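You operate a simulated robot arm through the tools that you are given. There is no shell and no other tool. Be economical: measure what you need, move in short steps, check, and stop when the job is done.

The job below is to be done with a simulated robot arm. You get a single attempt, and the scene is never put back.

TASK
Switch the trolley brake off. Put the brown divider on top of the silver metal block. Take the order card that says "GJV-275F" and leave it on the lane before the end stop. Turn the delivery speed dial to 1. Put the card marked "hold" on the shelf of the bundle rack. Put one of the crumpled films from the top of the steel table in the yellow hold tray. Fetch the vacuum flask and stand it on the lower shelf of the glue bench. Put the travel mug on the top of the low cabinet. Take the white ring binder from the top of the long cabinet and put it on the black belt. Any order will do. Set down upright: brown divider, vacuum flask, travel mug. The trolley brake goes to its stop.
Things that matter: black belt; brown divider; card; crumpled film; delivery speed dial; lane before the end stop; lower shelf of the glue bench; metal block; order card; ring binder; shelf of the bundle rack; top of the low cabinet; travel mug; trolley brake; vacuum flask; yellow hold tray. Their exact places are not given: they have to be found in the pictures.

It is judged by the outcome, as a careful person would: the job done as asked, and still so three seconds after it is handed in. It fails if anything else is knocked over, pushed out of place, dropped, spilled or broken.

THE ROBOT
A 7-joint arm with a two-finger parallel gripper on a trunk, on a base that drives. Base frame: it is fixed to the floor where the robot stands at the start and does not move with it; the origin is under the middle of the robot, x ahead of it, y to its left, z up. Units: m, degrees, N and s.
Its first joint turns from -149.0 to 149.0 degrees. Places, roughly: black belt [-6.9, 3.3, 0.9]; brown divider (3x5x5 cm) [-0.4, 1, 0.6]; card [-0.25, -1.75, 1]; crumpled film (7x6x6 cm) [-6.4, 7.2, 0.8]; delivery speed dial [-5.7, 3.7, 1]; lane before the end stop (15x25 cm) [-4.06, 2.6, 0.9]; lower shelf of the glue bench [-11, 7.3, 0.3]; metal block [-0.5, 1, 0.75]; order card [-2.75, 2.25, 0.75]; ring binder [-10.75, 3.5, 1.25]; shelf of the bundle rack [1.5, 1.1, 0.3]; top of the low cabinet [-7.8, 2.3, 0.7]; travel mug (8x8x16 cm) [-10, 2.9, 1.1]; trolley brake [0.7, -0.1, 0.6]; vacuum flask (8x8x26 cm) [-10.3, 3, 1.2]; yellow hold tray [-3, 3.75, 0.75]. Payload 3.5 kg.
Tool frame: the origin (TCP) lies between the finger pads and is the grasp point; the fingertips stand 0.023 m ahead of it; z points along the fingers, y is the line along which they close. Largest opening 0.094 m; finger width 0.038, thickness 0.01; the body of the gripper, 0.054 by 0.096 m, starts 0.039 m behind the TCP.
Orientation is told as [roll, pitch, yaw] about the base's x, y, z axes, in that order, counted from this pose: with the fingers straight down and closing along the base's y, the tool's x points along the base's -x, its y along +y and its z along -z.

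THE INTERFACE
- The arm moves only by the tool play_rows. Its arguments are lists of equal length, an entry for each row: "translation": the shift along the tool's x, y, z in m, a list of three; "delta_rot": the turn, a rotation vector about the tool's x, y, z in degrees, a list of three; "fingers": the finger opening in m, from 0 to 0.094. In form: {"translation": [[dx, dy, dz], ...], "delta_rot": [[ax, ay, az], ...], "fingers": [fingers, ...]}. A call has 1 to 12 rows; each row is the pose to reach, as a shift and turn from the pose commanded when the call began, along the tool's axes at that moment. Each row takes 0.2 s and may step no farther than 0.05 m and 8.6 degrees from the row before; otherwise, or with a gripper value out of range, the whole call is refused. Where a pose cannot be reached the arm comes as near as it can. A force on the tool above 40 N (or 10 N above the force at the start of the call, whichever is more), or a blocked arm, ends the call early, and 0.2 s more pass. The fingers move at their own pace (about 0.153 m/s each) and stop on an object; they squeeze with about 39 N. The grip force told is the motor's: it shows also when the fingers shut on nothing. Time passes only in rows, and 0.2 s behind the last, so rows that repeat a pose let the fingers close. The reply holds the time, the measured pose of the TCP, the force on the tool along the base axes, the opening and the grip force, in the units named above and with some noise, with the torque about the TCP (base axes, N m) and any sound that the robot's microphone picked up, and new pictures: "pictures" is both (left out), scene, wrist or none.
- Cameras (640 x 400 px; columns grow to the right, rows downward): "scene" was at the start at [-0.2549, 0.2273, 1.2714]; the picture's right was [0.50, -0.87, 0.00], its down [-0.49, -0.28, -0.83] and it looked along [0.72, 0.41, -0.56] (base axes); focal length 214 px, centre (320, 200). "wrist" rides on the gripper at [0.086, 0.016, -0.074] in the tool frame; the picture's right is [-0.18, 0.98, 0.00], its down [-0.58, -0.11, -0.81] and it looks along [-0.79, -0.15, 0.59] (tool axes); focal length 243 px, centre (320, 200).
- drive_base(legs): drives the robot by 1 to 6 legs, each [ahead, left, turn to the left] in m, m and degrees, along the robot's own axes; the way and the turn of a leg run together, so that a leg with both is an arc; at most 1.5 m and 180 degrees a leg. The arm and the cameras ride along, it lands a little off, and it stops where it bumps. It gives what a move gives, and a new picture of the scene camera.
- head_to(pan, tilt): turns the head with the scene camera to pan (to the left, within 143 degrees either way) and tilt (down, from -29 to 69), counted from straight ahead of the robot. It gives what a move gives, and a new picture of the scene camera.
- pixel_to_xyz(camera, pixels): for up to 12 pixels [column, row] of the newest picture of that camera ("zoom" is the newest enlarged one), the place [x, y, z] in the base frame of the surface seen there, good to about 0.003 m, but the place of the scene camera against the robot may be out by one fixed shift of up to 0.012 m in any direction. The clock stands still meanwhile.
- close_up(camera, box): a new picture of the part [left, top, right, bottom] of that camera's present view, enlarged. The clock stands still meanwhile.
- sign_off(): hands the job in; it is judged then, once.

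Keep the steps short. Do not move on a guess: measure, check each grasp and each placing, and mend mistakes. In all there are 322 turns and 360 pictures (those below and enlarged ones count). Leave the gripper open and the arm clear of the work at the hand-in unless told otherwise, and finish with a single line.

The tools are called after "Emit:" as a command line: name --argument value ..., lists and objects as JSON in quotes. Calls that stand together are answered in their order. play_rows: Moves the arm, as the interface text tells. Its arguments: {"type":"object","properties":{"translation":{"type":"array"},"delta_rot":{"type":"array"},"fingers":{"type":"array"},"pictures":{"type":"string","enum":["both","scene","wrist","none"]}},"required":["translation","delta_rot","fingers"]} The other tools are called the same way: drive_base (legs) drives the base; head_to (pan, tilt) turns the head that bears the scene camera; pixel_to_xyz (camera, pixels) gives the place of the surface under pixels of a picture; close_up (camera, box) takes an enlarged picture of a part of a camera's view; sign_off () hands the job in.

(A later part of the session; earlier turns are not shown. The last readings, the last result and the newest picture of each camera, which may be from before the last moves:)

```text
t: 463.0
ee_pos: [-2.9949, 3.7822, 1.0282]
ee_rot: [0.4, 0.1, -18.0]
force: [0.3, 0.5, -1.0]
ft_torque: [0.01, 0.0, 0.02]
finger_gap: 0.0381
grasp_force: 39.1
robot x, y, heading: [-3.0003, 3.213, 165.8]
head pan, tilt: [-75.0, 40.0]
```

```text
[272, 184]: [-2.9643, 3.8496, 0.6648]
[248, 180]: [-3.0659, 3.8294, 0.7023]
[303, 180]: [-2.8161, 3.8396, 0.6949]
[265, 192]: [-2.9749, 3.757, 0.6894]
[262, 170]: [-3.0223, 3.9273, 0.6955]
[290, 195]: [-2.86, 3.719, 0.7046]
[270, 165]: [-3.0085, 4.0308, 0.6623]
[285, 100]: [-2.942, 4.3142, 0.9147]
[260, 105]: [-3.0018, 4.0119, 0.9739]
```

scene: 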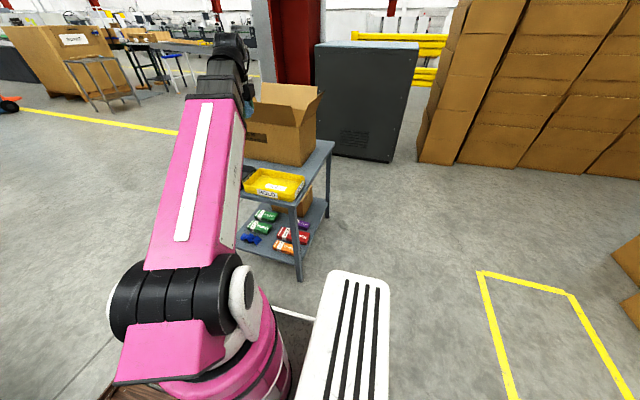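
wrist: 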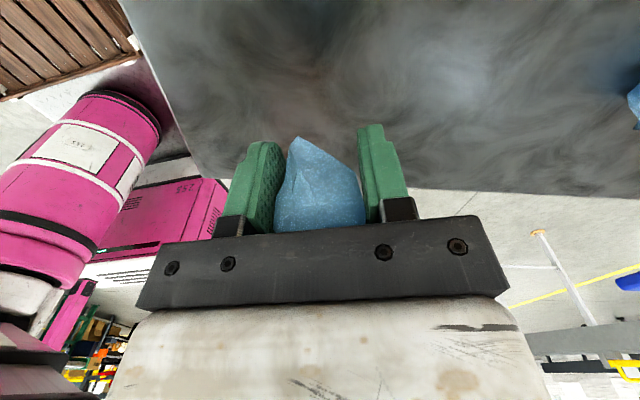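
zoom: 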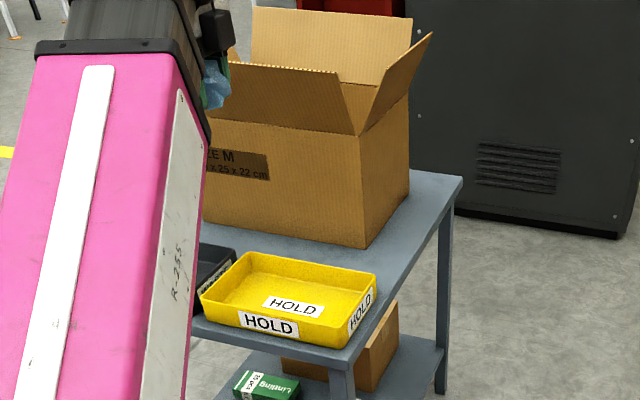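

Move over the tray and lower the film inside.

Emit:
play_rows --translation '[[-0.017, 0.028, 0.02], [-0.034, 0.0564, 0.05], [-0.034, 0.0564, 0.09], [-0.034, 0.0564, 0.13], [-0.034, 0.0564, 0.17], [-0.034, 0.0564, 0.21], [-0.034, 0.0564, 0.25], [-0.034, 0.0564, 0.285], [-0.034, 0.0564, 0.31], [-0.034, 0.0564, 0.325]]' --delta_rot '[[0, 0, 0], [0, 0, 0], [0, 0, 0], [0, 0, 0], [0, 0, 0], [0, 0, 0], [0, 0, 0], [0, 0, 0], [0, 0, 0], [0, 0, 0]]' --fingers '[0.01, 0.01, 0.01, 0.01, 0.01, 0.01, 0.01, 0.01, 0.01, 0.01]'

Emit:
close_up --camera "scene" --box '[220, 100, 350, 220]'

```text
t: 465.2
ee_pos: [-2.9427, 3.8268, 0.7017]
ee_rot: [0.5, 0.0, -17.9]
force: [0.1, 0.8, -0.2]
ft_torque: [0.0, 0.01, 0.02]
finger_gap: 0.038
grasp_force: 39.5
robot x, y, heading: [-3.0005, 3.2119, 165.7]
head pan, tilt: [-75.0, 40.0]
```

scene: 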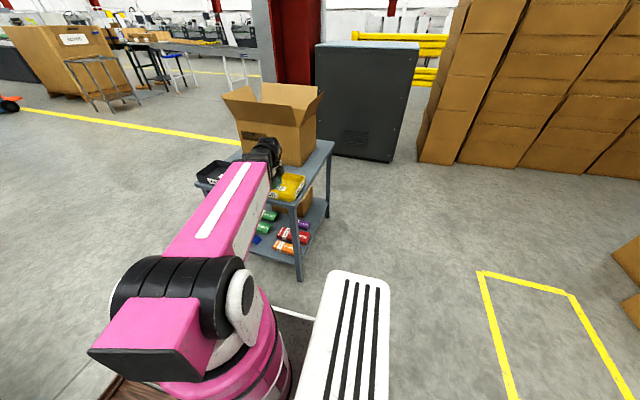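
wrist: 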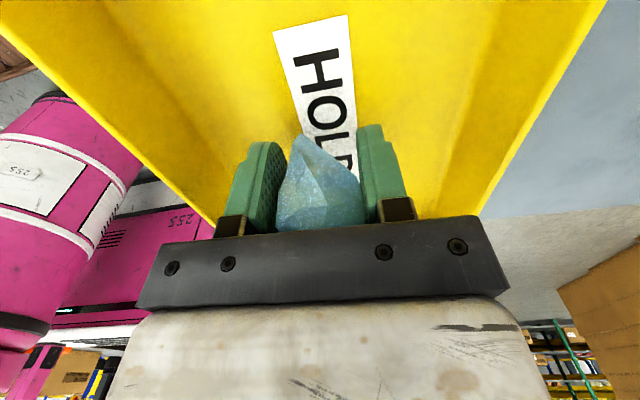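

```text
3.33 times, centred on (285, 160) of scene
```

zoom: 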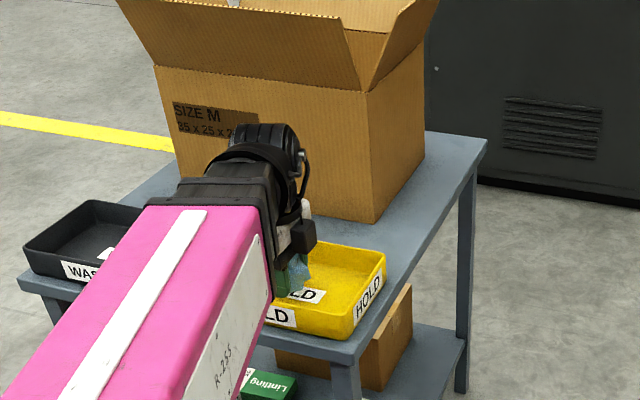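

Inside the tray, just above the floor. Release and raise.

Emit:
play_rows --translation '[[0, 0, 0.004], [0, 0, 0.004], [0, 0, 0.004], [0, 0, -0.03], [0, 0, -0.07], [0, 0, -0.11], [0, 0, -0.15], [0, 0, -0.19], [0, -0.03, -0.23], [0, -0.06, -0.27], [0, -0.06, -0.31]]' --delta_rot '[[0, 0, 0], [0, 0, 0], [0, 0, 0], [0, 0, 0], [0, 0, 0], [0, 0, 0], [0, 0, 0], [0, 0, 0], [0, 0, 0], [0, 0, 0], [0, 0, 0]]' --fingers '[0.01, 0.05, 0.065, 0.065, 0.065, 0.065, 0.065, 0.065, 0.065, 0.065, 0.065]' --pictures "both"

Emit:
close_up --camera "scene" --box '[220, 100, 350, 220]'

```text
t: 467.6
ee_pos: [-2.9626, 3.7652, 1.0101]
ee_rot: [0.6, 0.2, -18.0]
force: [0.5, 0.0, 0.2]
ft_torque: [0.01, 0.03, 0.01]
finger_gap: 0.0651
grasp_force: 0.1
robot x, y, heading: [-2.9973, 3.2158, 166.1]
head pan, tilt: [-75.0, 40.0]
```

scene: 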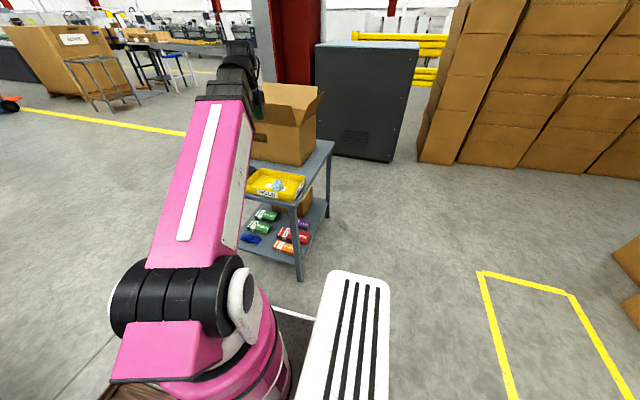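
wrist: 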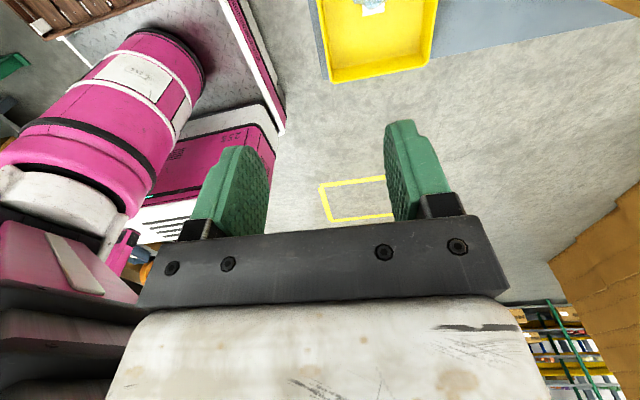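

```text
3.33 times, centred on (285, 160) of scene
```

zoom: 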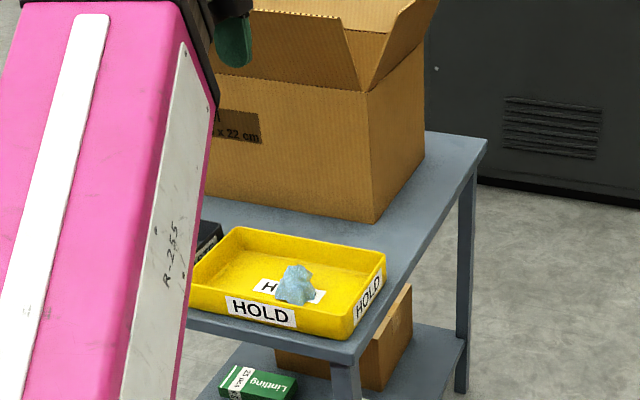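

Film is in the HOLD tray. Six jobs done. Now bring the arm to the front (two sweeps) for the long trip to the south-west side.

Emit:
play_rows --translation '[[0.0307, -0.0096, 0], [0.0615, -0.0204, 0], [0.0907, -0.0328, 0], [0.1192, -0.0466, 0], [0.1476, -0.0626, 0], [0.1742, -0.0798, 0], [0.1999, -0.0984, 0], [0.225, -0.1192, 0], [0.2483, -0.1406, 0], [0.2703, -0.1634, 0], [0.2915, -0.1882, 0], [0.3107, -0.2135, 0]]' --delta_rot '[[0, 0, -7.7], [0, 0, -15.4], [0, 0, -23.1], [0, 0, -30.8], [0, 0, -38.5], [0, 0, -46.2], [0, 0, -53.9], [0, 0, -61.6], [0, 0, -69.3], [0, 0, -77], [0, 0, -84.7], [0, 0, -92.4]]' --fingers '[0.065, 0.065, 0.065, 0.065, 0.065, 0.065, 0.065, 0.065, 0.065, 0.065, 0.065, 0.065]' --pictures "none"

```text
t: 470.2
ee_pos: [-3.3252, 3.6577, 1.0116]
ee_rot: [0.2, -0.4, 74.5]
force: [0.2, 0.9, 0.2]
ft_torque: [0.03, 0.0, -0.05]
finger_gap: 0.065
grasp_force: 0.2
robot x, y, heading: [-2.9991, 3.2132, 165.7]
head pan, tilt: [-75.0, 40.0]
```

Emit:
play_rows --translation '[[0.0206, 0.0264, 0], [0.0475, 0.044, 0], [0.0755, 0.0601, 0], [0.1044, 0.0747, 0], [0.134, 0.0874, 0], [0.1633, 0.0981, 0], [0.1942, 0.1075, 0], [0.2256, 0.115, 0], [0.2573, 0.1208, 0], [0.2893, 0.1247, 0], [0.3206, 0.1268, 0], [0.3528, 0.127, 0]]' --delta_rot '[[0, 0, -7.6], [0, 0, -15.2], [0, 0, -22.8], [0, 0, -30.4], [0, 0, -38], [0, 0, -45.6], [0, 0, -53.2], [0, 0, -60.8], [0, 0, -68.4], [0, 0, -76], [0, 0, -83.6], [0, 0, -91.2]]' --fingers '[0.065, 0.065, 0.065, 0.065, 0.065, 0.065, 0.065, 0.065, 0.065, 0.065, 0.065, 0.065]' --pictures "none"

Emit:
drive_base --legs '[[-0.6, 0, 0], [-0.9, -0.65, 0]]'

```text
t: 472.2
ee_pos: [-3.5092, 3.4482, 1.0092]
ee_rot: [-0.3, -0.3, 140.1]
force: [-7.3, -9.5, -2.2]
ft_torque: [1.08, -0.57, -1.26]
finger_gap: 0.065
grasp_force: 0.1
robot x, y, heading: [-2.9966, 3.2124, 165.8]
head pan, tilt: [-75.0, 40.0]
stopped in row 10: the force on the tool passed its limit at 70 N (the readings are from after the stop); the commanded pose is now the measured one
```

```text
t: 480.0
ee_pos: [-2.0245, 3.6802, 1.0095]
ee_rot: [-0.1, -0.4, 141.3]
force: [-1.9, -1.7, -0.8]
ft_torque: [0.26, -0.1, -0.3]
finger_gap: 0.0646
grasp_force: 0.1
robot x, y, heading: [-1.5096, 3.4552, 167.2]
head pan, tilt: [-75.0, 40.0]
stopped in leg 2: the robot was blocked; the commanded pose is now the measured one
```

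scene: 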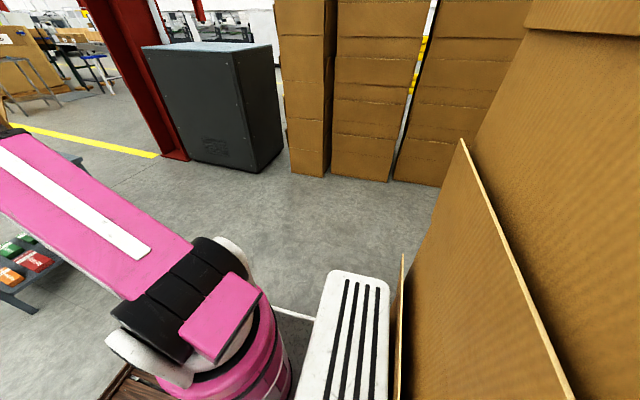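

Emit:
play_rows --translation '[[0, 0, 0.04], [0, 0, 0.08]]' --delta_rot '[[0, 0, 0], [0, 0, 0]]' --fingers '[0.065, 0.065]' --pictures "wrist"

Emit:
drive_base --legs '[[0.35, 0, 0], [0, -1.2, 0], [0, 0, -8.2]]'

```text
t: 480.6
ee_pos: [-2.0226, 3.6819, 0.9291]
ee_rot: [-0.1, -0.4, 141.5]
force: [-0.5, -0.5, -0.4]
ft_torque: [0.0, 0.02, -0.03]
finger_gap: 0.0651
grasp_force: 0.1
robot x, y, heading: [-1.5104, 3.4592, 166.9]
head pan, tilt: [-75.0, 40.0]
```

wrist: 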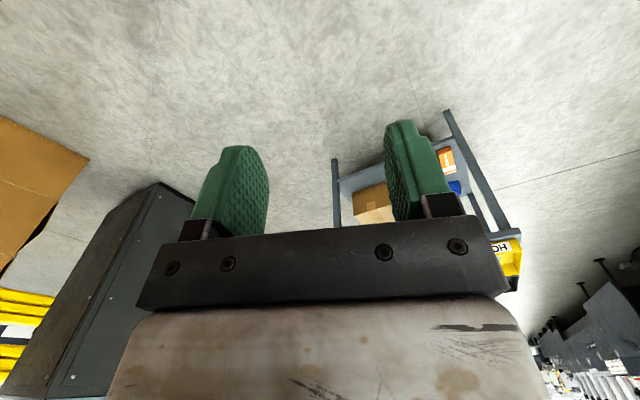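

```text
t: 489.2
ee_pos: [-2.0462, 5.0048, 0.9295]
ee_rot: [-0.2, -0.3, 132.4]
force: [-1.0, -0.9, 0.9]
ft_torque: [0.0, 0.02, -0.01]
finger_gap: 0.0649
grasp_force: 0.0
robot x, y, heading: [-1.5711, 4.7062, 158.2]
head pan, tilt: [-75.0, 40.0]
```

scene: 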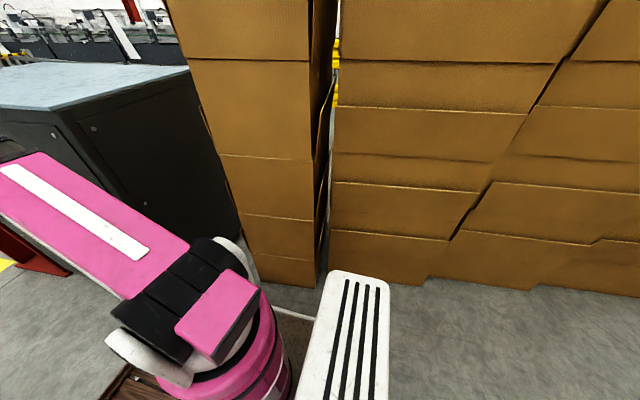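

Reverse through the aisle and back south.

Emit:
drive_base --legs '[[-0.5, -0.23, 0], [-1.3, 0, 0], [-0.8, 0, 0], [0, 0, -66.7], [-0.2, 0, 0]]'

```text
t: 506.4
ee_pos: [1.0076, 4.3067, 0.9292]
ee_rot: [-0.2, -0.4, 66.5]
force: [0.4, -0.2, -0.2]
ft_torque: [0.0, 0.01, 0.0]
finger_gap: 0.065
grasp_force: 0.0
robot x, y, heading: [0.9248, 3.747, 92.0]
head pan, tilt: [-75.0, 40.0]
```

scene: 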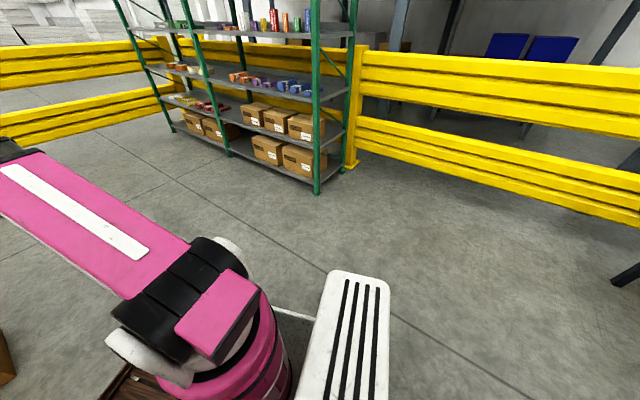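

Emit:
drive_base --legs '[[-1.2, 0, 0], [-1.2, 0.12, 0], [-0.95, 0.58, 0], [-0.5, 0.22, 0], [-0.2, 0.48, 0]]'

```text
t: 528.9
ee_pos: [-0.2122, 0.2028, 0.9297]
ee_rot: [-0.2, -0.4, 68.0]
force: [-0.6, 0.6, -0.3]
ft_torque: [0.0, 0.02, -0.04]
finger_gap: 0.0649
grasp_force: 0.1
robot x, y, heading: [-0.2786, -0.354, 93.6]
head pan, tilt: [-75.0, 40.0]
stopped in leg 5: the robot was blocked; the commanded pose is now the measured one
```

scene: 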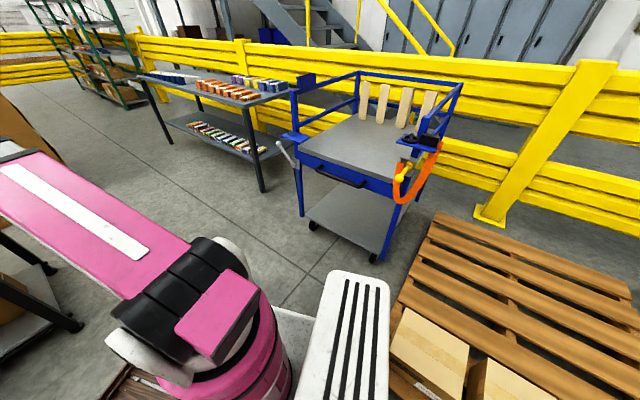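

Emit:
drive_base --legs '[[0.1, 0.1, 0], [0, 0.5, 0], [-0.25, 0.5, 0], [0, 0, 67]]'

Emit:
head_to --pan 20 --tilt 15

```text
t: 538.5
ee_pos: [-1.858, -0.2748, 0.9291]
ee_rot: [-0.2, -0.4, 134.1]
force: [-0.2, -0.2, -0.5]
ft_torque: [0.0, -0.05, -0.01]
finger_gap: 0.0647
grasp_force: 0.0
robot x, y, heading: [-1.3764, -0.563, 160.0]
head pan, tilt: [-75.0, 40.0]
```

scene: 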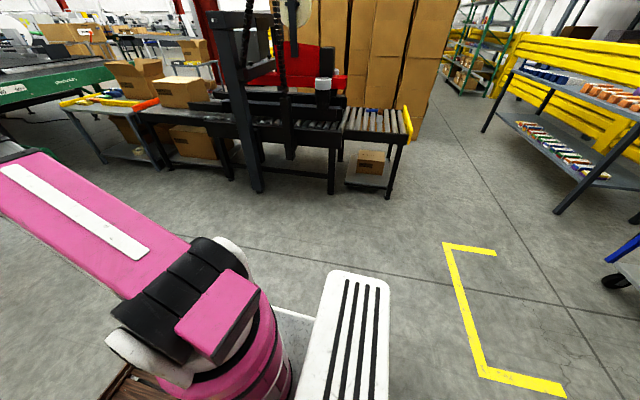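

```text
t: 540.2
ee_pos: [-1.8575, -0.2742, 0.9281]
ee_rot: [-0.2, -0.3, 134.1]
force: [0.6, 0.2, -0.4]
ft_torque: [0.02, -0.02, 0.04]
finger_gap: 0.0651
grasp_force: 0.0
robot x, y, heading: [-1.377, -0.5598, 160.2]
head pan, tilt: [20.0, 15.0]
```

scene: 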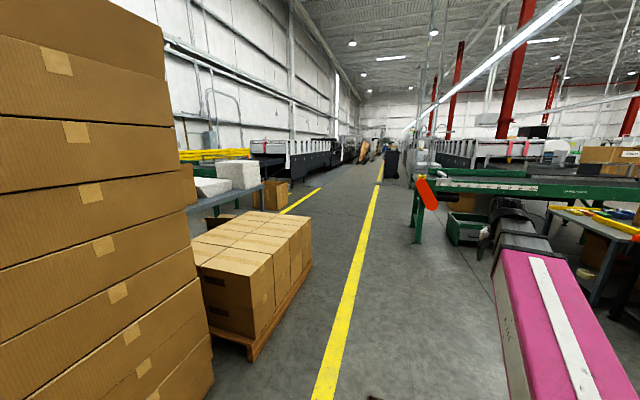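

Emit:
pixel_to_xyz --camera "scene" --pixels '[[418, 240], [250, 358], [310, 270], [290, 205], [370, 250], [380, 190], [392, 178], [430, 180], [400, 200], [350, 165], [320, 190]]'

```text
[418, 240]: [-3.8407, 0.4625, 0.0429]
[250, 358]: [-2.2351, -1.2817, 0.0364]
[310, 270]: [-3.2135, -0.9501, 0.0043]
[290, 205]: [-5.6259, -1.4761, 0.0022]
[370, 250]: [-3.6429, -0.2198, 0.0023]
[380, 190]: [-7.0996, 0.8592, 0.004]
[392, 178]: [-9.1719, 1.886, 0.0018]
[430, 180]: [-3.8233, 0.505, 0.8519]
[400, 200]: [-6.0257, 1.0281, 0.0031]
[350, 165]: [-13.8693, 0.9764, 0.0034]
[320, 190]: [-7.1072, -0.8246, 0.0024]
```

Emit:
drive_base --legs '[[0, 0.3, 1.8], [1.5, 0, 0], [1.5, 0, 0], [1.5, 0, 0]]'

Emit:
head_to --pan -60 --tilt 15

Emit:
head_to --pan -20 --tilt 15

```text
t: 563.3
ee_pos: [-6.1935, 0.8936, 0.9299]
ee_rot: [-0.2, -0.5, 133.9]
force: [0.6, 0.6, -0.9]
ft_torque: [-0.02, 0.02, 0.02]
finger_gap: 0.0649
grasp_force: 0.1
robot x, y, heading: [-5.7128, 0.6005, 159.7]
head pan, tilt: [20.0, 15.0]
```

scene: 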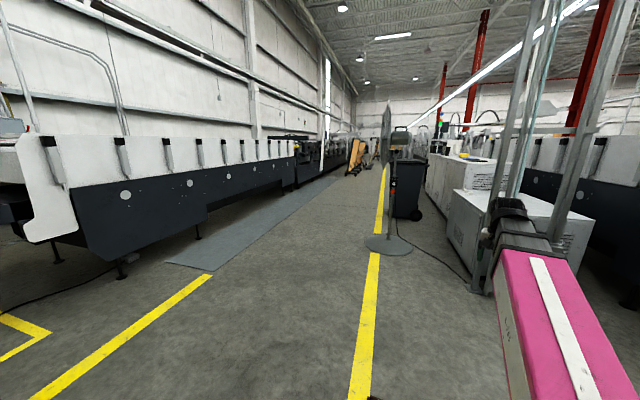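

```text
t: 564.8
ee_pos: [-6.1945, 0.8924, 0.9306]
ee_rot: [-0.2, -0.4, 133.9]
force: [0.4, -0.1, -0.7]
ft_torque: [0.01, 0.01, 0.0]
finger_gap: 0.0648
grasp_force: 0.2
robot x, y, heading: [-5.7091, 0.6017, 159.8]
head pan, tilt: [-60.0, 15.0]
```

scene: 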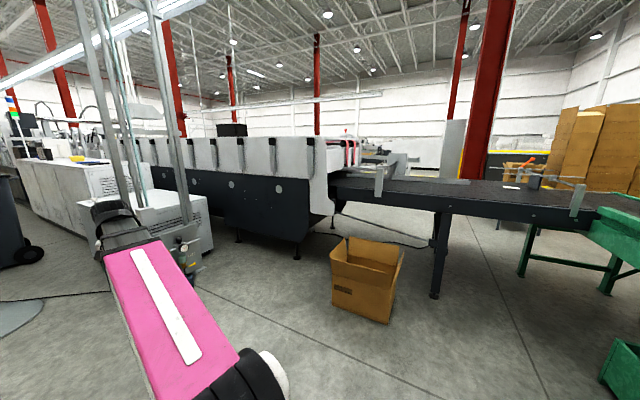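

```text
t: 565.9
ee_pos: [-6.1933, 0.8924, 0.9295]
ee_rot: [-0.3, -0.3, 134.0]
force: [0.6, 0.3, 0.2]
ft_torque: [0.01, 0.0, -0.01]
finger_gap: 0.0649
grasp_force: 0.1
robot x, y, heading: [-5.7119, 0.6047, 159.5]
head pan, tilt: [-20.0, 15.0]
```

scene: 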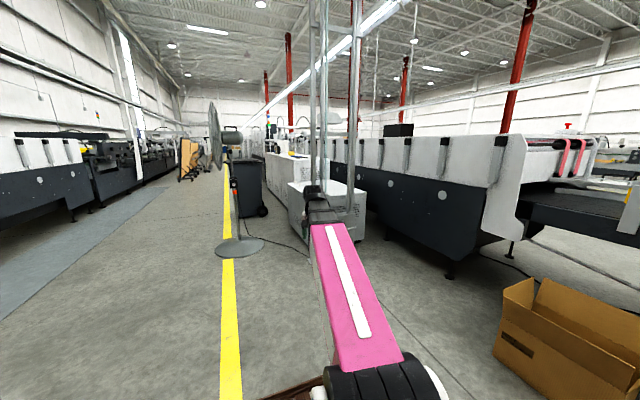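

Emit:
close_up --camera "scene" --box '[230, 90, 470, 260]'

Emit:
pixel_to_xyz --camera "scene" --pixels '[[330, 190], [300, 185], [355, 195], [290, 155], [275, 155], [350, 235], [300, 225], [240, 240], [250, 190], [420, 150], [265, 190], [400, 125]]'

```text
2.35 times, centred on (350, 175) of scene
```

zoom: 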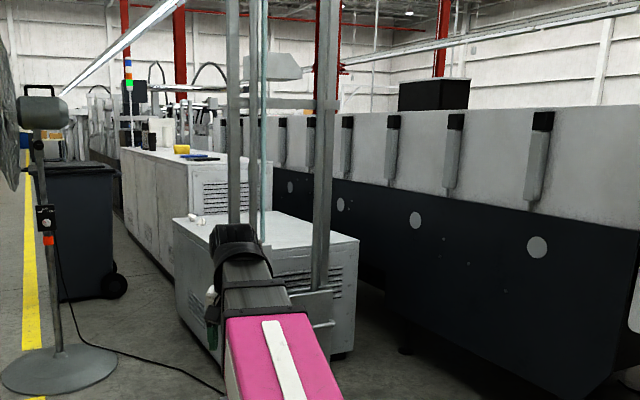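

```text
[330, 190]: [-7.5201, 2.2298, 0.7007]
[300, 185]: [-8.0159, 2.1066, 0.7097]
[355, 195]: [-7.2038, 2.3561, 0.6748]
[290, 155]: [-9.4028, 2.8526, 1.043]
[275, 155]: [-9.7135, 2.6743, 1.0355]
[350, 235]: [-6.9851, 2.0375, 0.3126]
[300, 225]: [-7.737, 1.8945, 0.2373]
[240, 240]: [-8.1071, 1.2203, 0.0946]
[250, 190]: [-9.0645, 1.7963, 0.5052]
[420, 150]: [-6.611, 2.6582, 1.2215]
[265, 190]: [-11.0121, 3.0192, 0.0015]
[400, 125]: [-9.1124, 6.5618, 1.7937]
```

The order card is still on the belt. Low cabinet is at (-7.6, 2.2, 0.70); the long cabinet's near end at (-9.4, 2.8). Drive further west, keeping clear of the fan and bin.

Emit:
drive_base --legs '[[0, 0.85, 2], [1.5, 0, 0], [1.5, 0, 0], [1.0, 0, 0]]'

Emit:
head_to --pan -60 --tilt 15

```text
t: 589.3
ee_pos: [-10.2973, 1.3026, 0.9284]
ee_rot: [-0.2, -0.4, 137.2]
force: [0.4, 0.0, -0.7]
ft_torque: [0.0, -0.01, -0.02]
finger_gap: 0.065
grasp_force: 0.1
robot x, y, heading: [-9.799, 1.0399, 162.9]
head pan, tilt: [-20.0, 15.0]
```

scene: 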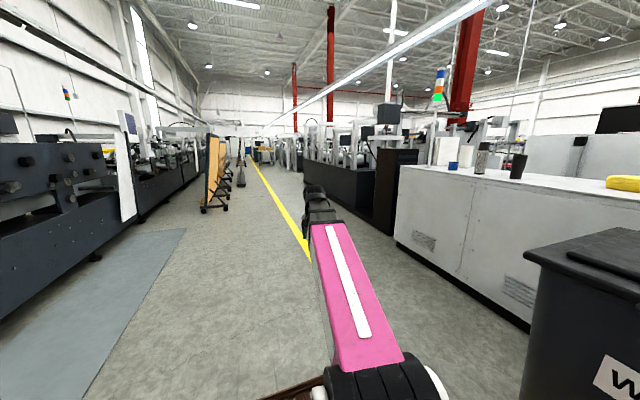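

```text
t: 590.4
ee_pos: [-10.2974, 1.303, 0.9304]
ee_rot: [-0.2, -0.4, 137.2]
force: [-1.3, -0.2, 0.3]
ft_torque: [0.03, -0.02, -0.04]
finger_gap: 0.065
grasp_force: 0.2
robot x, y, heading: [-9.8008, 1.0451, 162.9]
head pan, tilt: [-60.0, 15.0]
```

scene: 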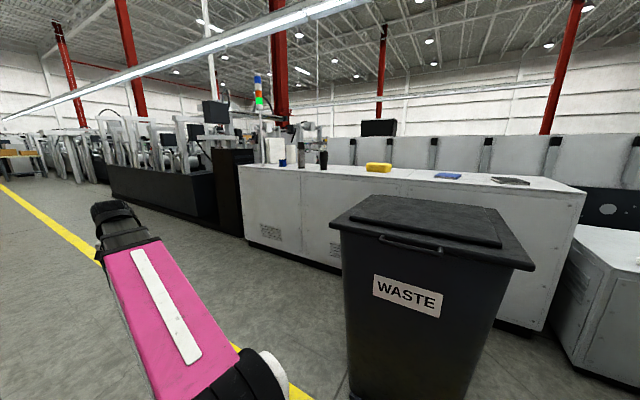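

Emit:
close_up --camera "scene" --box '[245, 120, 395, 200]'

Emit:
pixel_to_xyz --camera "scene" --pixels '[[270, 150], [283, 160], [301, 157], [323, 160], [245, 166], [300, 172], [380, 168], [360, 260], [250, 240], [345, 230], [280, 148]]'

```text
4.27 times, centred on (320, 160) of scene
```

zoom: 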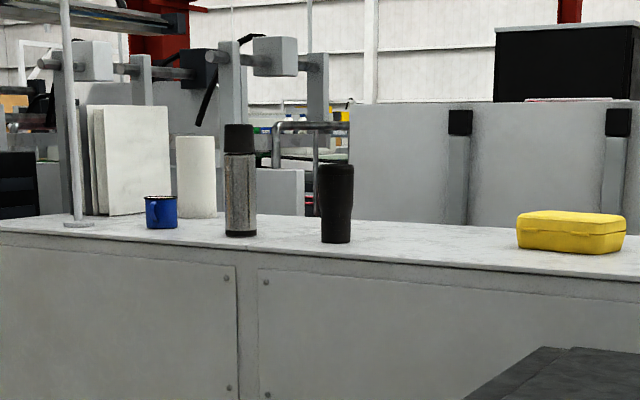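

```text
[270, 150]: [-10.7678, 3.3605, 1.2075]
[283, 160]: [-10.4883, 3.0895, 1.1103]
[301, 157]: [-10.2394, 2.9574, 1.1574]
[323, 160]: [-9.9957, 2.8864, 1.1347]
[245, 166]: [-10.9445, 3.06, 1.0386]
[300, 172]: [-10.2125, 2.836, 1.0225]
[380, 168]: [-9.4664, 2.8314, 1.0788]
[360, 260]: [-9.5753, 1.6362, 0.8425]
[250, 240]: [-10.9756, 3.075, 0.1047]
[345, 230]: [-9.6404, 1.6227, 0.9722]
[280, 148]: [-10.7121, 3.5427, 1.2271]
```

Mug is the black tumbler at (-9.99,2.92), flask at (-10.24,2.99), white binder near (-10.75,3.4). Approach the mug facing the cabinet.

Emit:
drive_base --legs '[[0.55, 0, 0], [0, 0, -90.4], [0.75, 0.19, 0]]'

Emit:
head_to --pan 0 --tilt 25

```text
t: 601.0
ee_pos: [-9.9984, 2.4481, 0.9291]
ee_rot: [-0.2, -0.4, 46.0]
force: [0.8, 0.2, -0.2]
ft_torque: [0.01, 0.01, -0.02]
finger_gap: 0.065
grasp_force: 0.0
robot x, y, heading: [-10.2741, 1.9577, 71.6]
head pan, tilt: [-60.0, 15.0]
```

scene: 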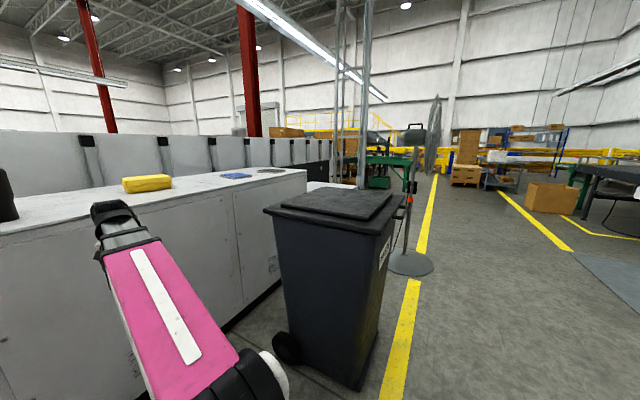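

```text
t: 602.4
ee_pos: [-9.9985, 2.4475, 0.9299]
ee_rot: [-0.2, -0.3, 45.8]
force: [-0.3, 0.8, -1.2]
ft_torque: [-0.02, -0.01, -0.01]
finger_gap: 0.0651
grasp_force: 0.1
robot x, y, heading: [-10.2732, 1.9525, 71.8]
head pan, tilt: [0.0, 25.0]
```

scene: 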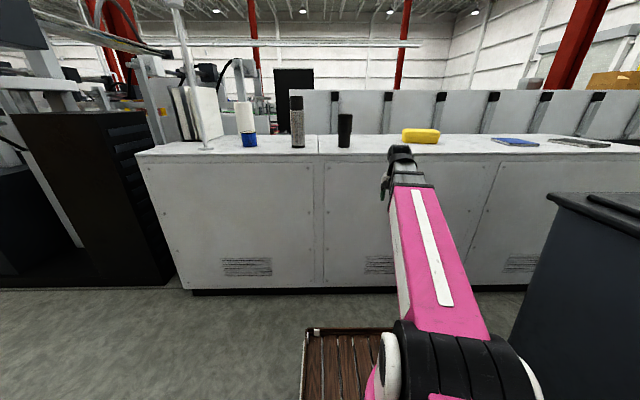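

Emit:
close_up --camera "scene" --box '[150, 60, 370, 170]'

Emit:
pixel_to_xyz --camera "scene" --pixels '[[344, 130], [344, 117], [339, 130], [350, 130], [344, 146], [298, 130], [293, 120], [303, 120], [298, 146], [185, 115], [205, 115], [330, 150]]'

```text
2.91 times, centred on (260, 115) of scene
```

zoom: 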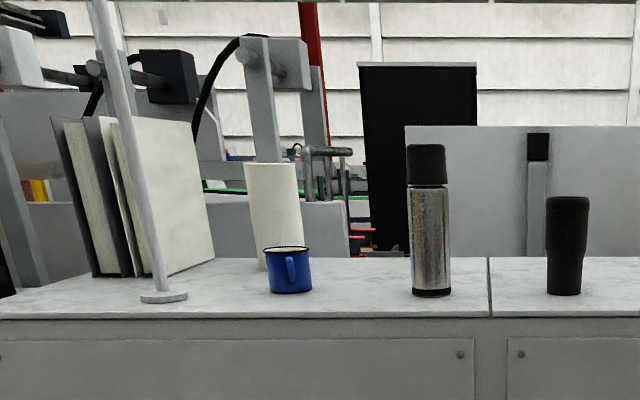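

```text
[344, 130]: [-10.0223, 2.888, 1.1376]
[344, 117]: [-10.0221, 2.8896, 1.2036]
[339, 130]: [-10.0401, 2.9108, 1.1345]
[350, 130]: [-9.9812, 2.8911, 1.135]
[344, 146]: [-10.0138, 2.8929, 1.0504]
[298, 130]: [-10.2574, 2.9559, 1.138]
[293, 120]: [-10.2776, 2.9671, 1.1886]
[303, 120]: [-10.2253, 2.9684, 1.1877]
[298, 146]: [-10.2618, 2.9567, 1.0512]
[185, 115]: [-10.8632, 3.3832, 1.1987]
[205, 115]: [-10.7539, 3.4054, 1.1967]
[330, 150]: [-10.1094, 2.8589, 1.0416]
```

Fix the yaw first, then pitch the gripper forward. Drive 0.15 m nearer.

Emit:
drive_base --legs '[[0.15, 0, 0]]'

Emit:
play_rows --translation '[[0.0085, 0.04, 0], [0.017, 0.08, 0], [0.0255, 0.12, 0], [0.034, 0.161, 0]]' --delta_rot '[[0, 0, -6.5], [0, 0, -13], [0, 0, -19.5], [0, 0, -26]]' --fingers '[0.09, 0.09, 0.09, 0.09]' --pictures "none"

Emit:
play_rows --translation '[[0, 0, -0.02], [0, 0, -0.04], [0, 0, -0.06], [0, 0, -0.08], [0, 0, -0.1], [0, 0, -0.12], [0, 0, -0.14], [0, 0, -0.16], [0, 0, -0.18], [0, 0, -0.19]]' --delta_rot '[[0, -8, 0], [0, -16, 0], [0, -24, 0], [0, -32, 0], [0, -40, 0], [0, -48, 0], [0, -56, 0], [0, -64, 0], [0, -72, 0], [0, -80, 0]]' --fingers '[0.09, 0.09, 0.09, 0.09, 0.09, 0.09, 0.09, 0.09, 0.09, 0.09]'

```text
t: 603.7
ee_pos: [-9.9508, 2.5877, 0.9295]
ee_rot: [-0.2, -0.4, 45.7]
force: [-0.3, 0.3, -1.1]
ft_torque: [0.0, -0.04, 0.0]
finger_gap: 0.0649
grasp_force: 0.0
robot x, y, heading: [-10.2242, 2.0966, 71.5]
head pan, tilt: [0.0, 25.0]
```

scene: 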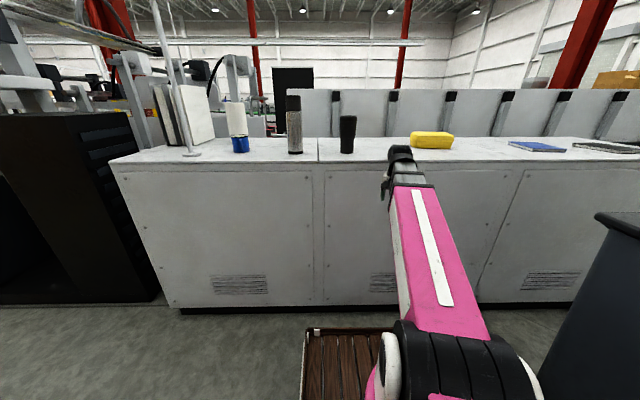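

```text
t: 604.7
ee_pos: [-10.0906, 2.6763, 0.9297]
ee_rot: [-0.4, -0.2, 71.8]
force: [-0.4, 0.3, -0.6]
ft_torque: [-0.02, -0.02, 0.02]
finger_gap: 0.0902
grasp_force: 0.2
robot x, y, heading: [-10.2249, 2.0961, 71.6]
head pan, tilt: [0.0, 25.0]
```

```text
t: 606.9
ee_pos: [-10.0884, 2.6876, 1.1252]
ee_rot: [-2.1, -80.2, 73.8]
force: [-0.7, -0.5, -0.2]
ft_torque: [0.03, -0.01, -0.04]
finger_gap: 0.0898
grasp_force: 0.1
out of reach, approached as far as the arm can: row 10
robot x, y, heading: [-10.2287, 2.0998, 71.9]
head pan, tilt: [0.0, 25.0]
```

scene: 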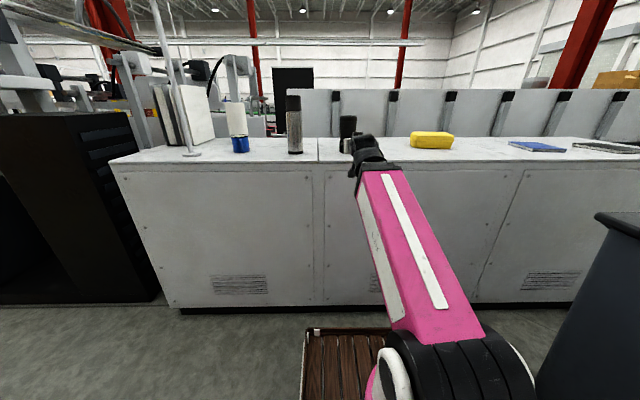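
wrist: 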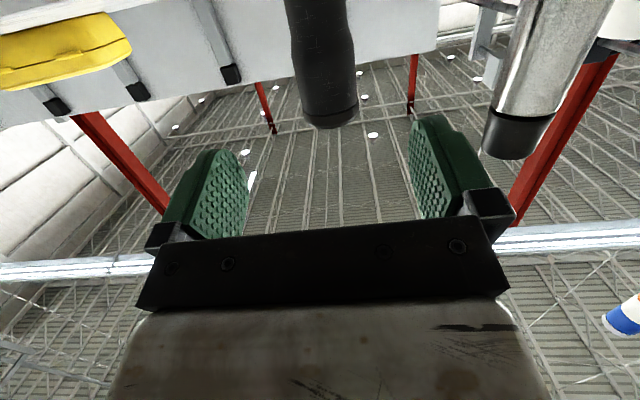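

Mug is straight ahead (0.25 m). Raise slightly for camera clearance, then move in.

Emit:
play_rows --translation '[[-0.02, -0.003, -0.004], [-0.039, -0.006, -0.007], [-0.0476, -0.006, 0.042], [-0.0563, -0.006, 0.091], [-0.065, -0.006, 0.14]]' --delta_rot '[[0, 0, 0], [0, 0, 0], [0, 0, 0], [0, 0, 0], [0, 0, 0]]' --fingers '[0.094, 0.094, 0.094, 0.094, 0.094]'

Emit:
close_up --camera "scene" --box '[280, 80, 440, 200]'

```text
t: 608.1
ee_pos: [-10.036, 2.8272, 1.1629]
ee_rot: [-2.0, -80.2, 73.8]
force: [0.9, 0.1, -0.1]
ft_torque: [0.02, 0.01, -0.07]
finger_gap: 0.0938
grasp_force: 0.1
robot x, y, heading: [-10.2217, 2.0959, 71.5]
head pan, tilt: [0.0, 25.0]
```

scene: 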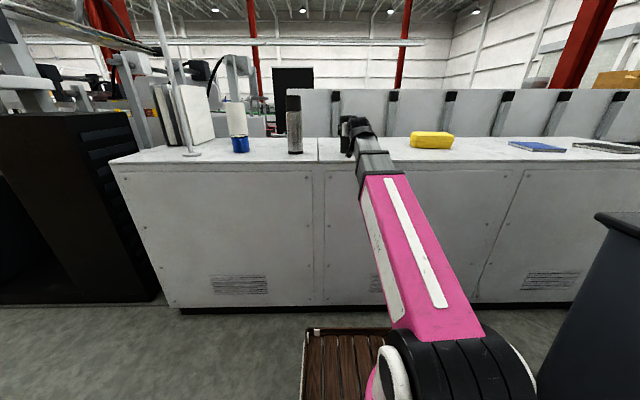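
wrist: 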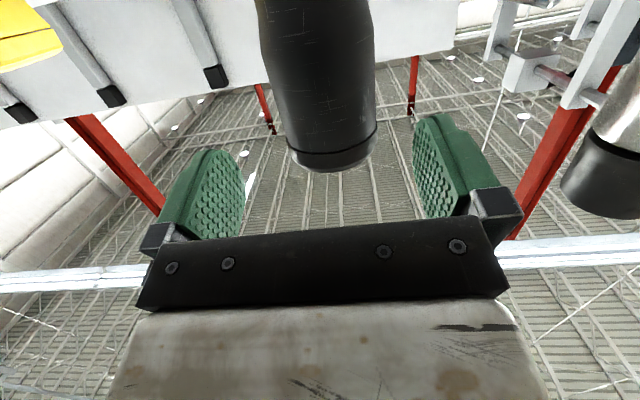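

```text
3.33 times, centred on (360, 140) of scene
```

zoom: 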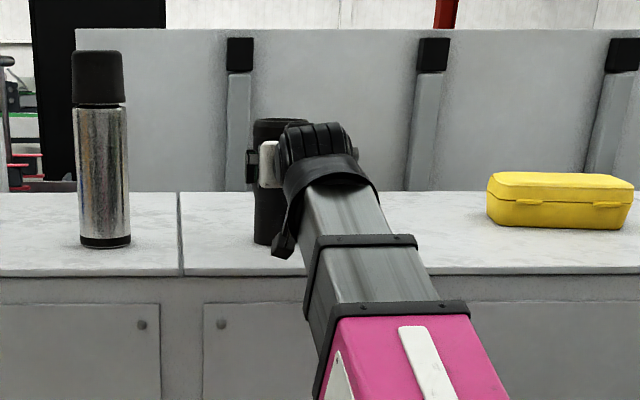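

Emit:
pixel_to_xyz --camera "zoom" --pixels '[[280, 250], [285, 240], [265, 165], [262, 240]]'

```text
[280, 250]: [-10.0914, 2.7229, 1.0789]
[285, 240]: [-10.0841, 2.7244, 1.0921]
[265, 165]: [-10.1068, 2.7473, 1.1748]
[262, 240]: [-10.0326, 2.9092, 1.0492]
```

Emit:
play_rows --translation '[[-0.008, 0, 0.045], [-0.0165, 0, 0.093], [-0.0165, 0, 0.093], [-0.0165, 0, 0.093], [-0.0165, 0, 0.093]]' --delta_rot '[[0, 0, 0], [0, 0, 0], [0, 0, 0], [0, 0, 0], [0, 0, 0]]' --fingers '[0.094, 0.094, 0.06, 0.04, 0.04]'

```text
t: 609.3
ee_pos: [-10.0072, 2.9172, 1.1632]
ee_rot: [-2.1, -80.2, 73.7]
force: [0.7, 2.0, 0.4]
ft_torque: [0.25, 0.03, -0.04]
finger_gap: 0.0782
grasp_force: 39.2
robot x, y, heading: [-10.2229, 2.0959, 71.6]
head pan, tilt: [0.0, 25.0]
```

scene: 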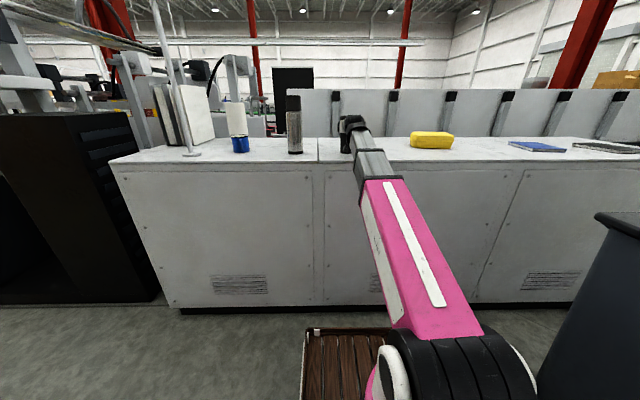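
wrist: 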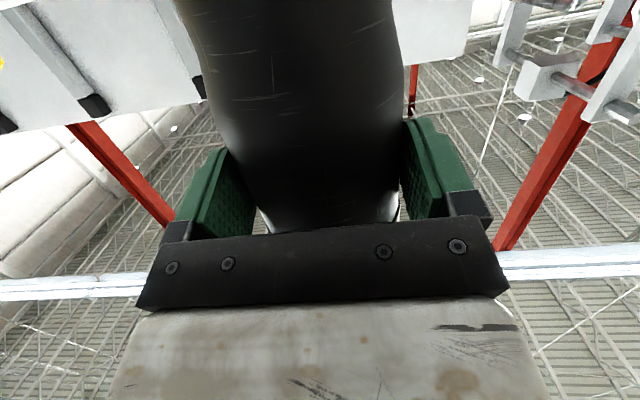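

Gripped (0.078). Lift 4 cm and pull back.

Emit:
play_rows --translation '[[-0.02, 0, -0.0035], [-0.039, 0, -0.007], [-0.0307, 0, -0.054], [-0.022, 0, -0.1], [-0.0135, 0, -0.148]]' --delta_rot '[[0, 0, 0], [0, 0, 0], [0, 0, 0], [0, 0, 0], [0, 0, 0]]' --fingers '[0.04, 0.04, 0.04, 0.04, 0.04]'

```text
t: 610.5
ee_pos: [-10.0538, 2.7788, 1.2023]
ee_rot: [-2.0, -80.3, 73.7]
force: [-0.7, -0.3, -2.6]
ft_torque: [-0.02, 0.01, 0.02]
finger_gap: 0.0785
grasp_force: 39.2
robot x, y, heading: [-10.222, 2.0934, 71.7]
head pan, tilt: [0.0, 25.0]
```

scene: 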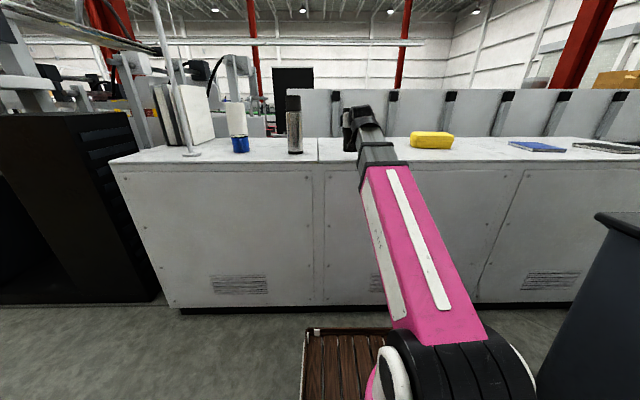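
wrist: 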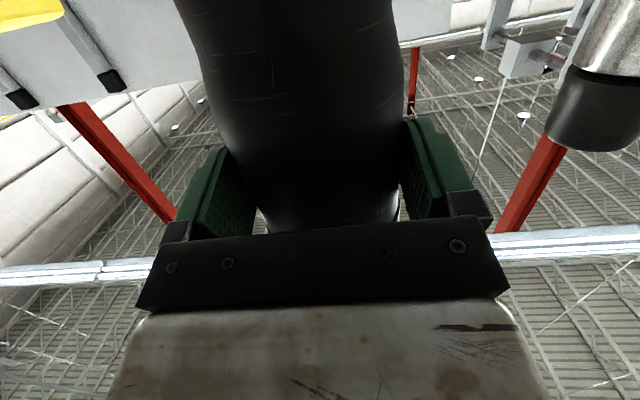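

Held well. Back off and strafe east along the corridor toward the low cabinet.

Emit:
drive_base --legs '[[-1.4, 0, 0], [0, -1.5, 0], [0, -1.5, 0]]'

Emit:
head_to --pan 0 --tilt 25

```text
t: 631.6
ee_pos: [-7.6481, 0.4474, 1.2035]
ee_rot: [-2.0, -80.2, 72.2]
force: [0.6, 0.0, -3.3]
ft_torque: [-0.04, -0.02, 0.02]
finger_gap: 0.0786
grasp_force: 39.2
robot x, y, heading: [-7.839, -0.2286, 69.8]
head pan, tilt: [0.0, 25.0]
```

scene: 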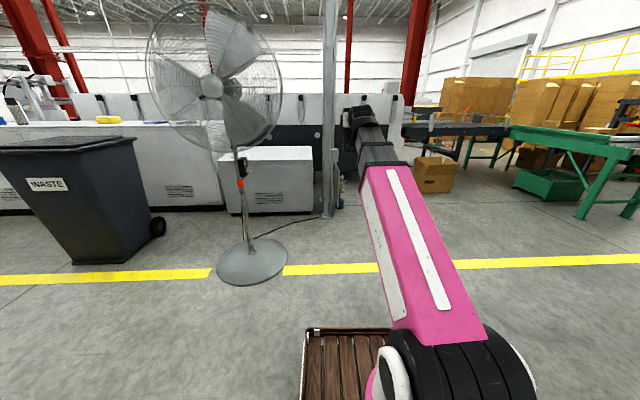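

```text
t: 632.2
ee_pos: [-7.6479, 0.4468, 1.2035]
ee_rot: [-1.9, -80.2, 72.1]
force: [0.1, 0.3, -2.3]
ft_torque: [-0.07, 0.01, 0.0]
finger_gap: 0.0784
grasp_force: 38.4
robot x, y, heading: [-7.8407, -0.2266, 70.0]
head pan, tilt: [0.0, 25.0]
```

scene: 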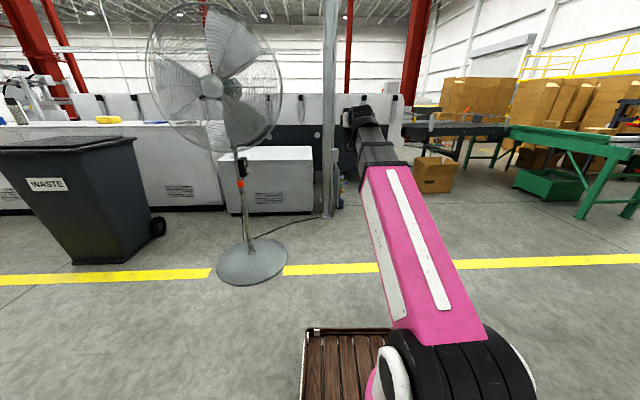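

Emit:
pixel_to_xyz --camera "scene" --pixels '[[285, 150], [312, 152], [300, 160], [328, 210], [250, 262], [300, 147], [222, 210], [310, 205], [345, 195], [270, 110], [225, 160]]'

Emit:
close_up --camera "scene" --box '[200, 120, 380, 230]'

```text
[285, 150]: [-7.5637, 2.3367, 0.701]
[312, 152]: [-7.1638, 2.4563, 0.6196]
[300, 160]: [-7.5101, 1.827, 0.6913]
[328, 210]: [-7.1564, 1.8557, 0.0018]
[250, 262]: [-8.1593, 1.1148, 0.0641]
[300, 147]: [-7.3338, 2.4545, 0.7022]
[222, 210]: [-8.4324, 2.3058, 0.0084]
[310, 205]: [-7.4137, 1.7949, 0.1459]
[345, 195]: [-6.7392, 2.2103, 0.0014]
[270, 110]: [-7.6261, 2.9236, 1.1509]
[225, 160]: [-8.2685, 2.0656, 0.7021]
```

```text
3.56 times, centred on (290, 175) of scene
```

zoom: 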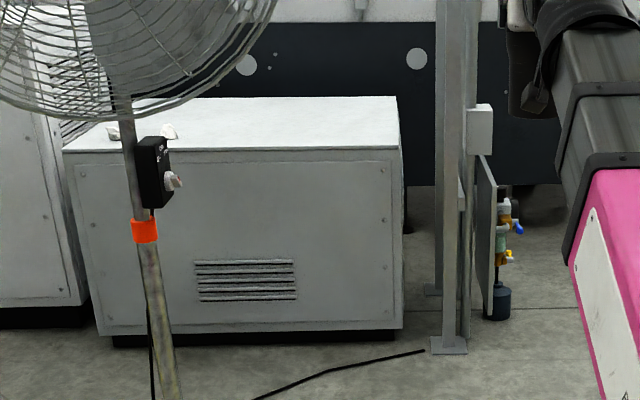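

Turn to heading 90° and drive between the fan and the post.

Emit:
drive_base --legs '[[0, 0, 20], [0, -0.36, 0], [1.3, 0, 0]]'

Emit:
close_up --camera "scene" --box '[150, 60, 450, 250]'

```text
t: 641.8
ee_pos: [-7.5252, 1.7714, 1.2035]
ee_rot: [-2.1, -80.2, 92.5]
force: [0.0, 0.4, -3.1]
ft_torque: [-0.06, -0.02, 0.02]
finger_gap: 0.0785
grasp_force: 38.6
robot x, y, heading: [-7.4654, 1.0691, 90.3]
head pan, tilt: [0.0, 25.0]
```

scene: 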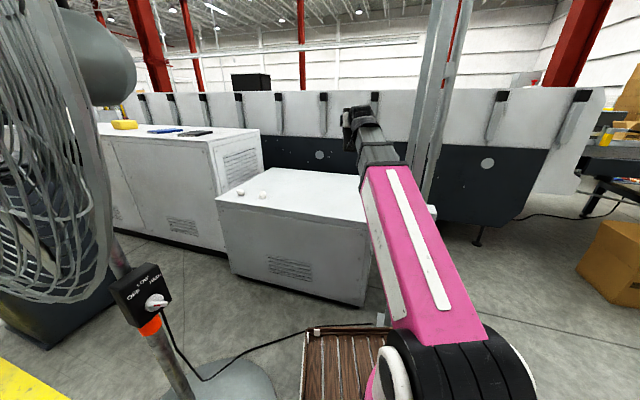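

```text
2.11 times, centred on (300, 155) of scene
```

zoom: 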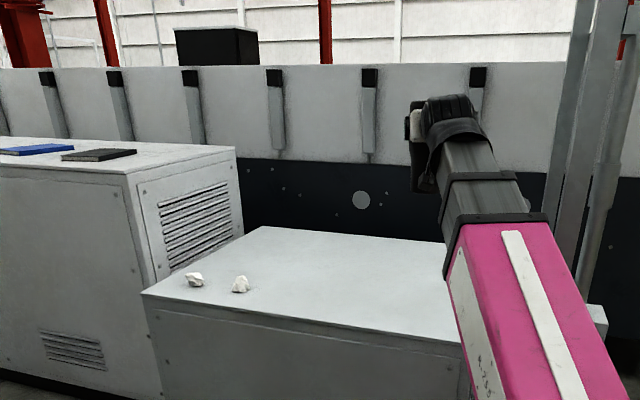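

Emit:
play_rows --translation '[[-0.0078, 0.017, 0.044], [-0.0155, 0.034, 0.088], [-0.0233, 0.051, 0.132], [-0.031, 0.068, 0.176], [-0.0388, 0.085, 0.22], [0.01, 0.085, 0.2285], [0.059, 0.085, 0.237], [0.108, 0.085, 0.246], [0.157, 0.085, 0.254], [0.206, 0.085, 0.263], [0.25, 0.085, 0.271], [0.285, 0.085, 0.277]]' --delta_rot '[[0, 0, 0], [0, 0, 0], [0, 0, 0], [0, 0, 0], [0, 0, 0], [0, 0, 0], [0, 0, 0], [0, 0, 0], [0, 0, 0], [0, 0, 0], [0, 0, 0], [0, 0, 0]]' --fingers '[0.04, 0.04, 0.04, 0.04, 0.04, 0.04, 0.04, 0.04, 0.04, 0.04, 0.04, 0.04]'

```text
t: 644.4
ee_pos: [-7.6127, 1.9918, 0.8747]
ee_rot: [-2.0, -80.2, 92.5]
force: [0.5, -0.1, -2.1]
ft_torque: [-0.06, 0.01, 0.01]
finger_gap: 0.0784
grasp_force: 39.0
robot x, y, heading: [-7.4671, 1.0701, 90.4]
head pan, tilt: [0.0, 25.0]
```

scene: 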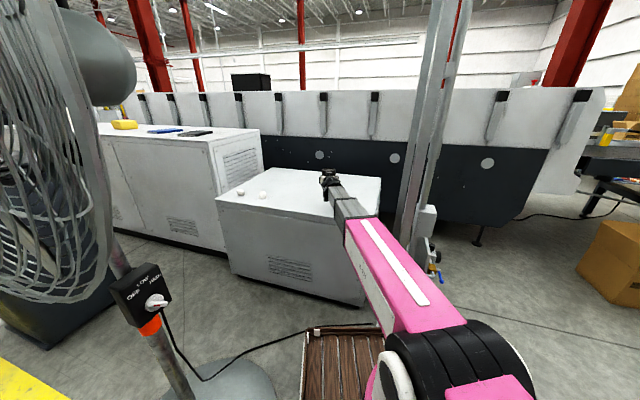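
wrist: 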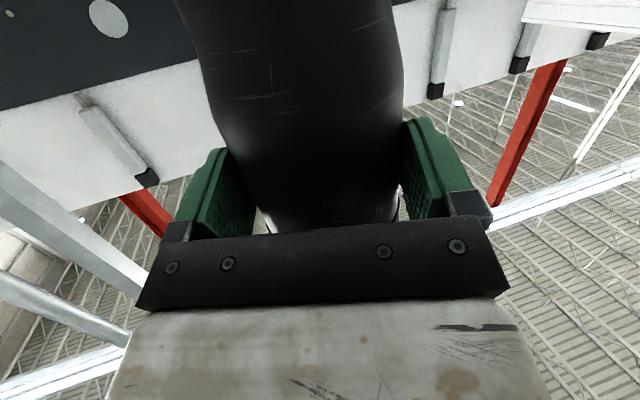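

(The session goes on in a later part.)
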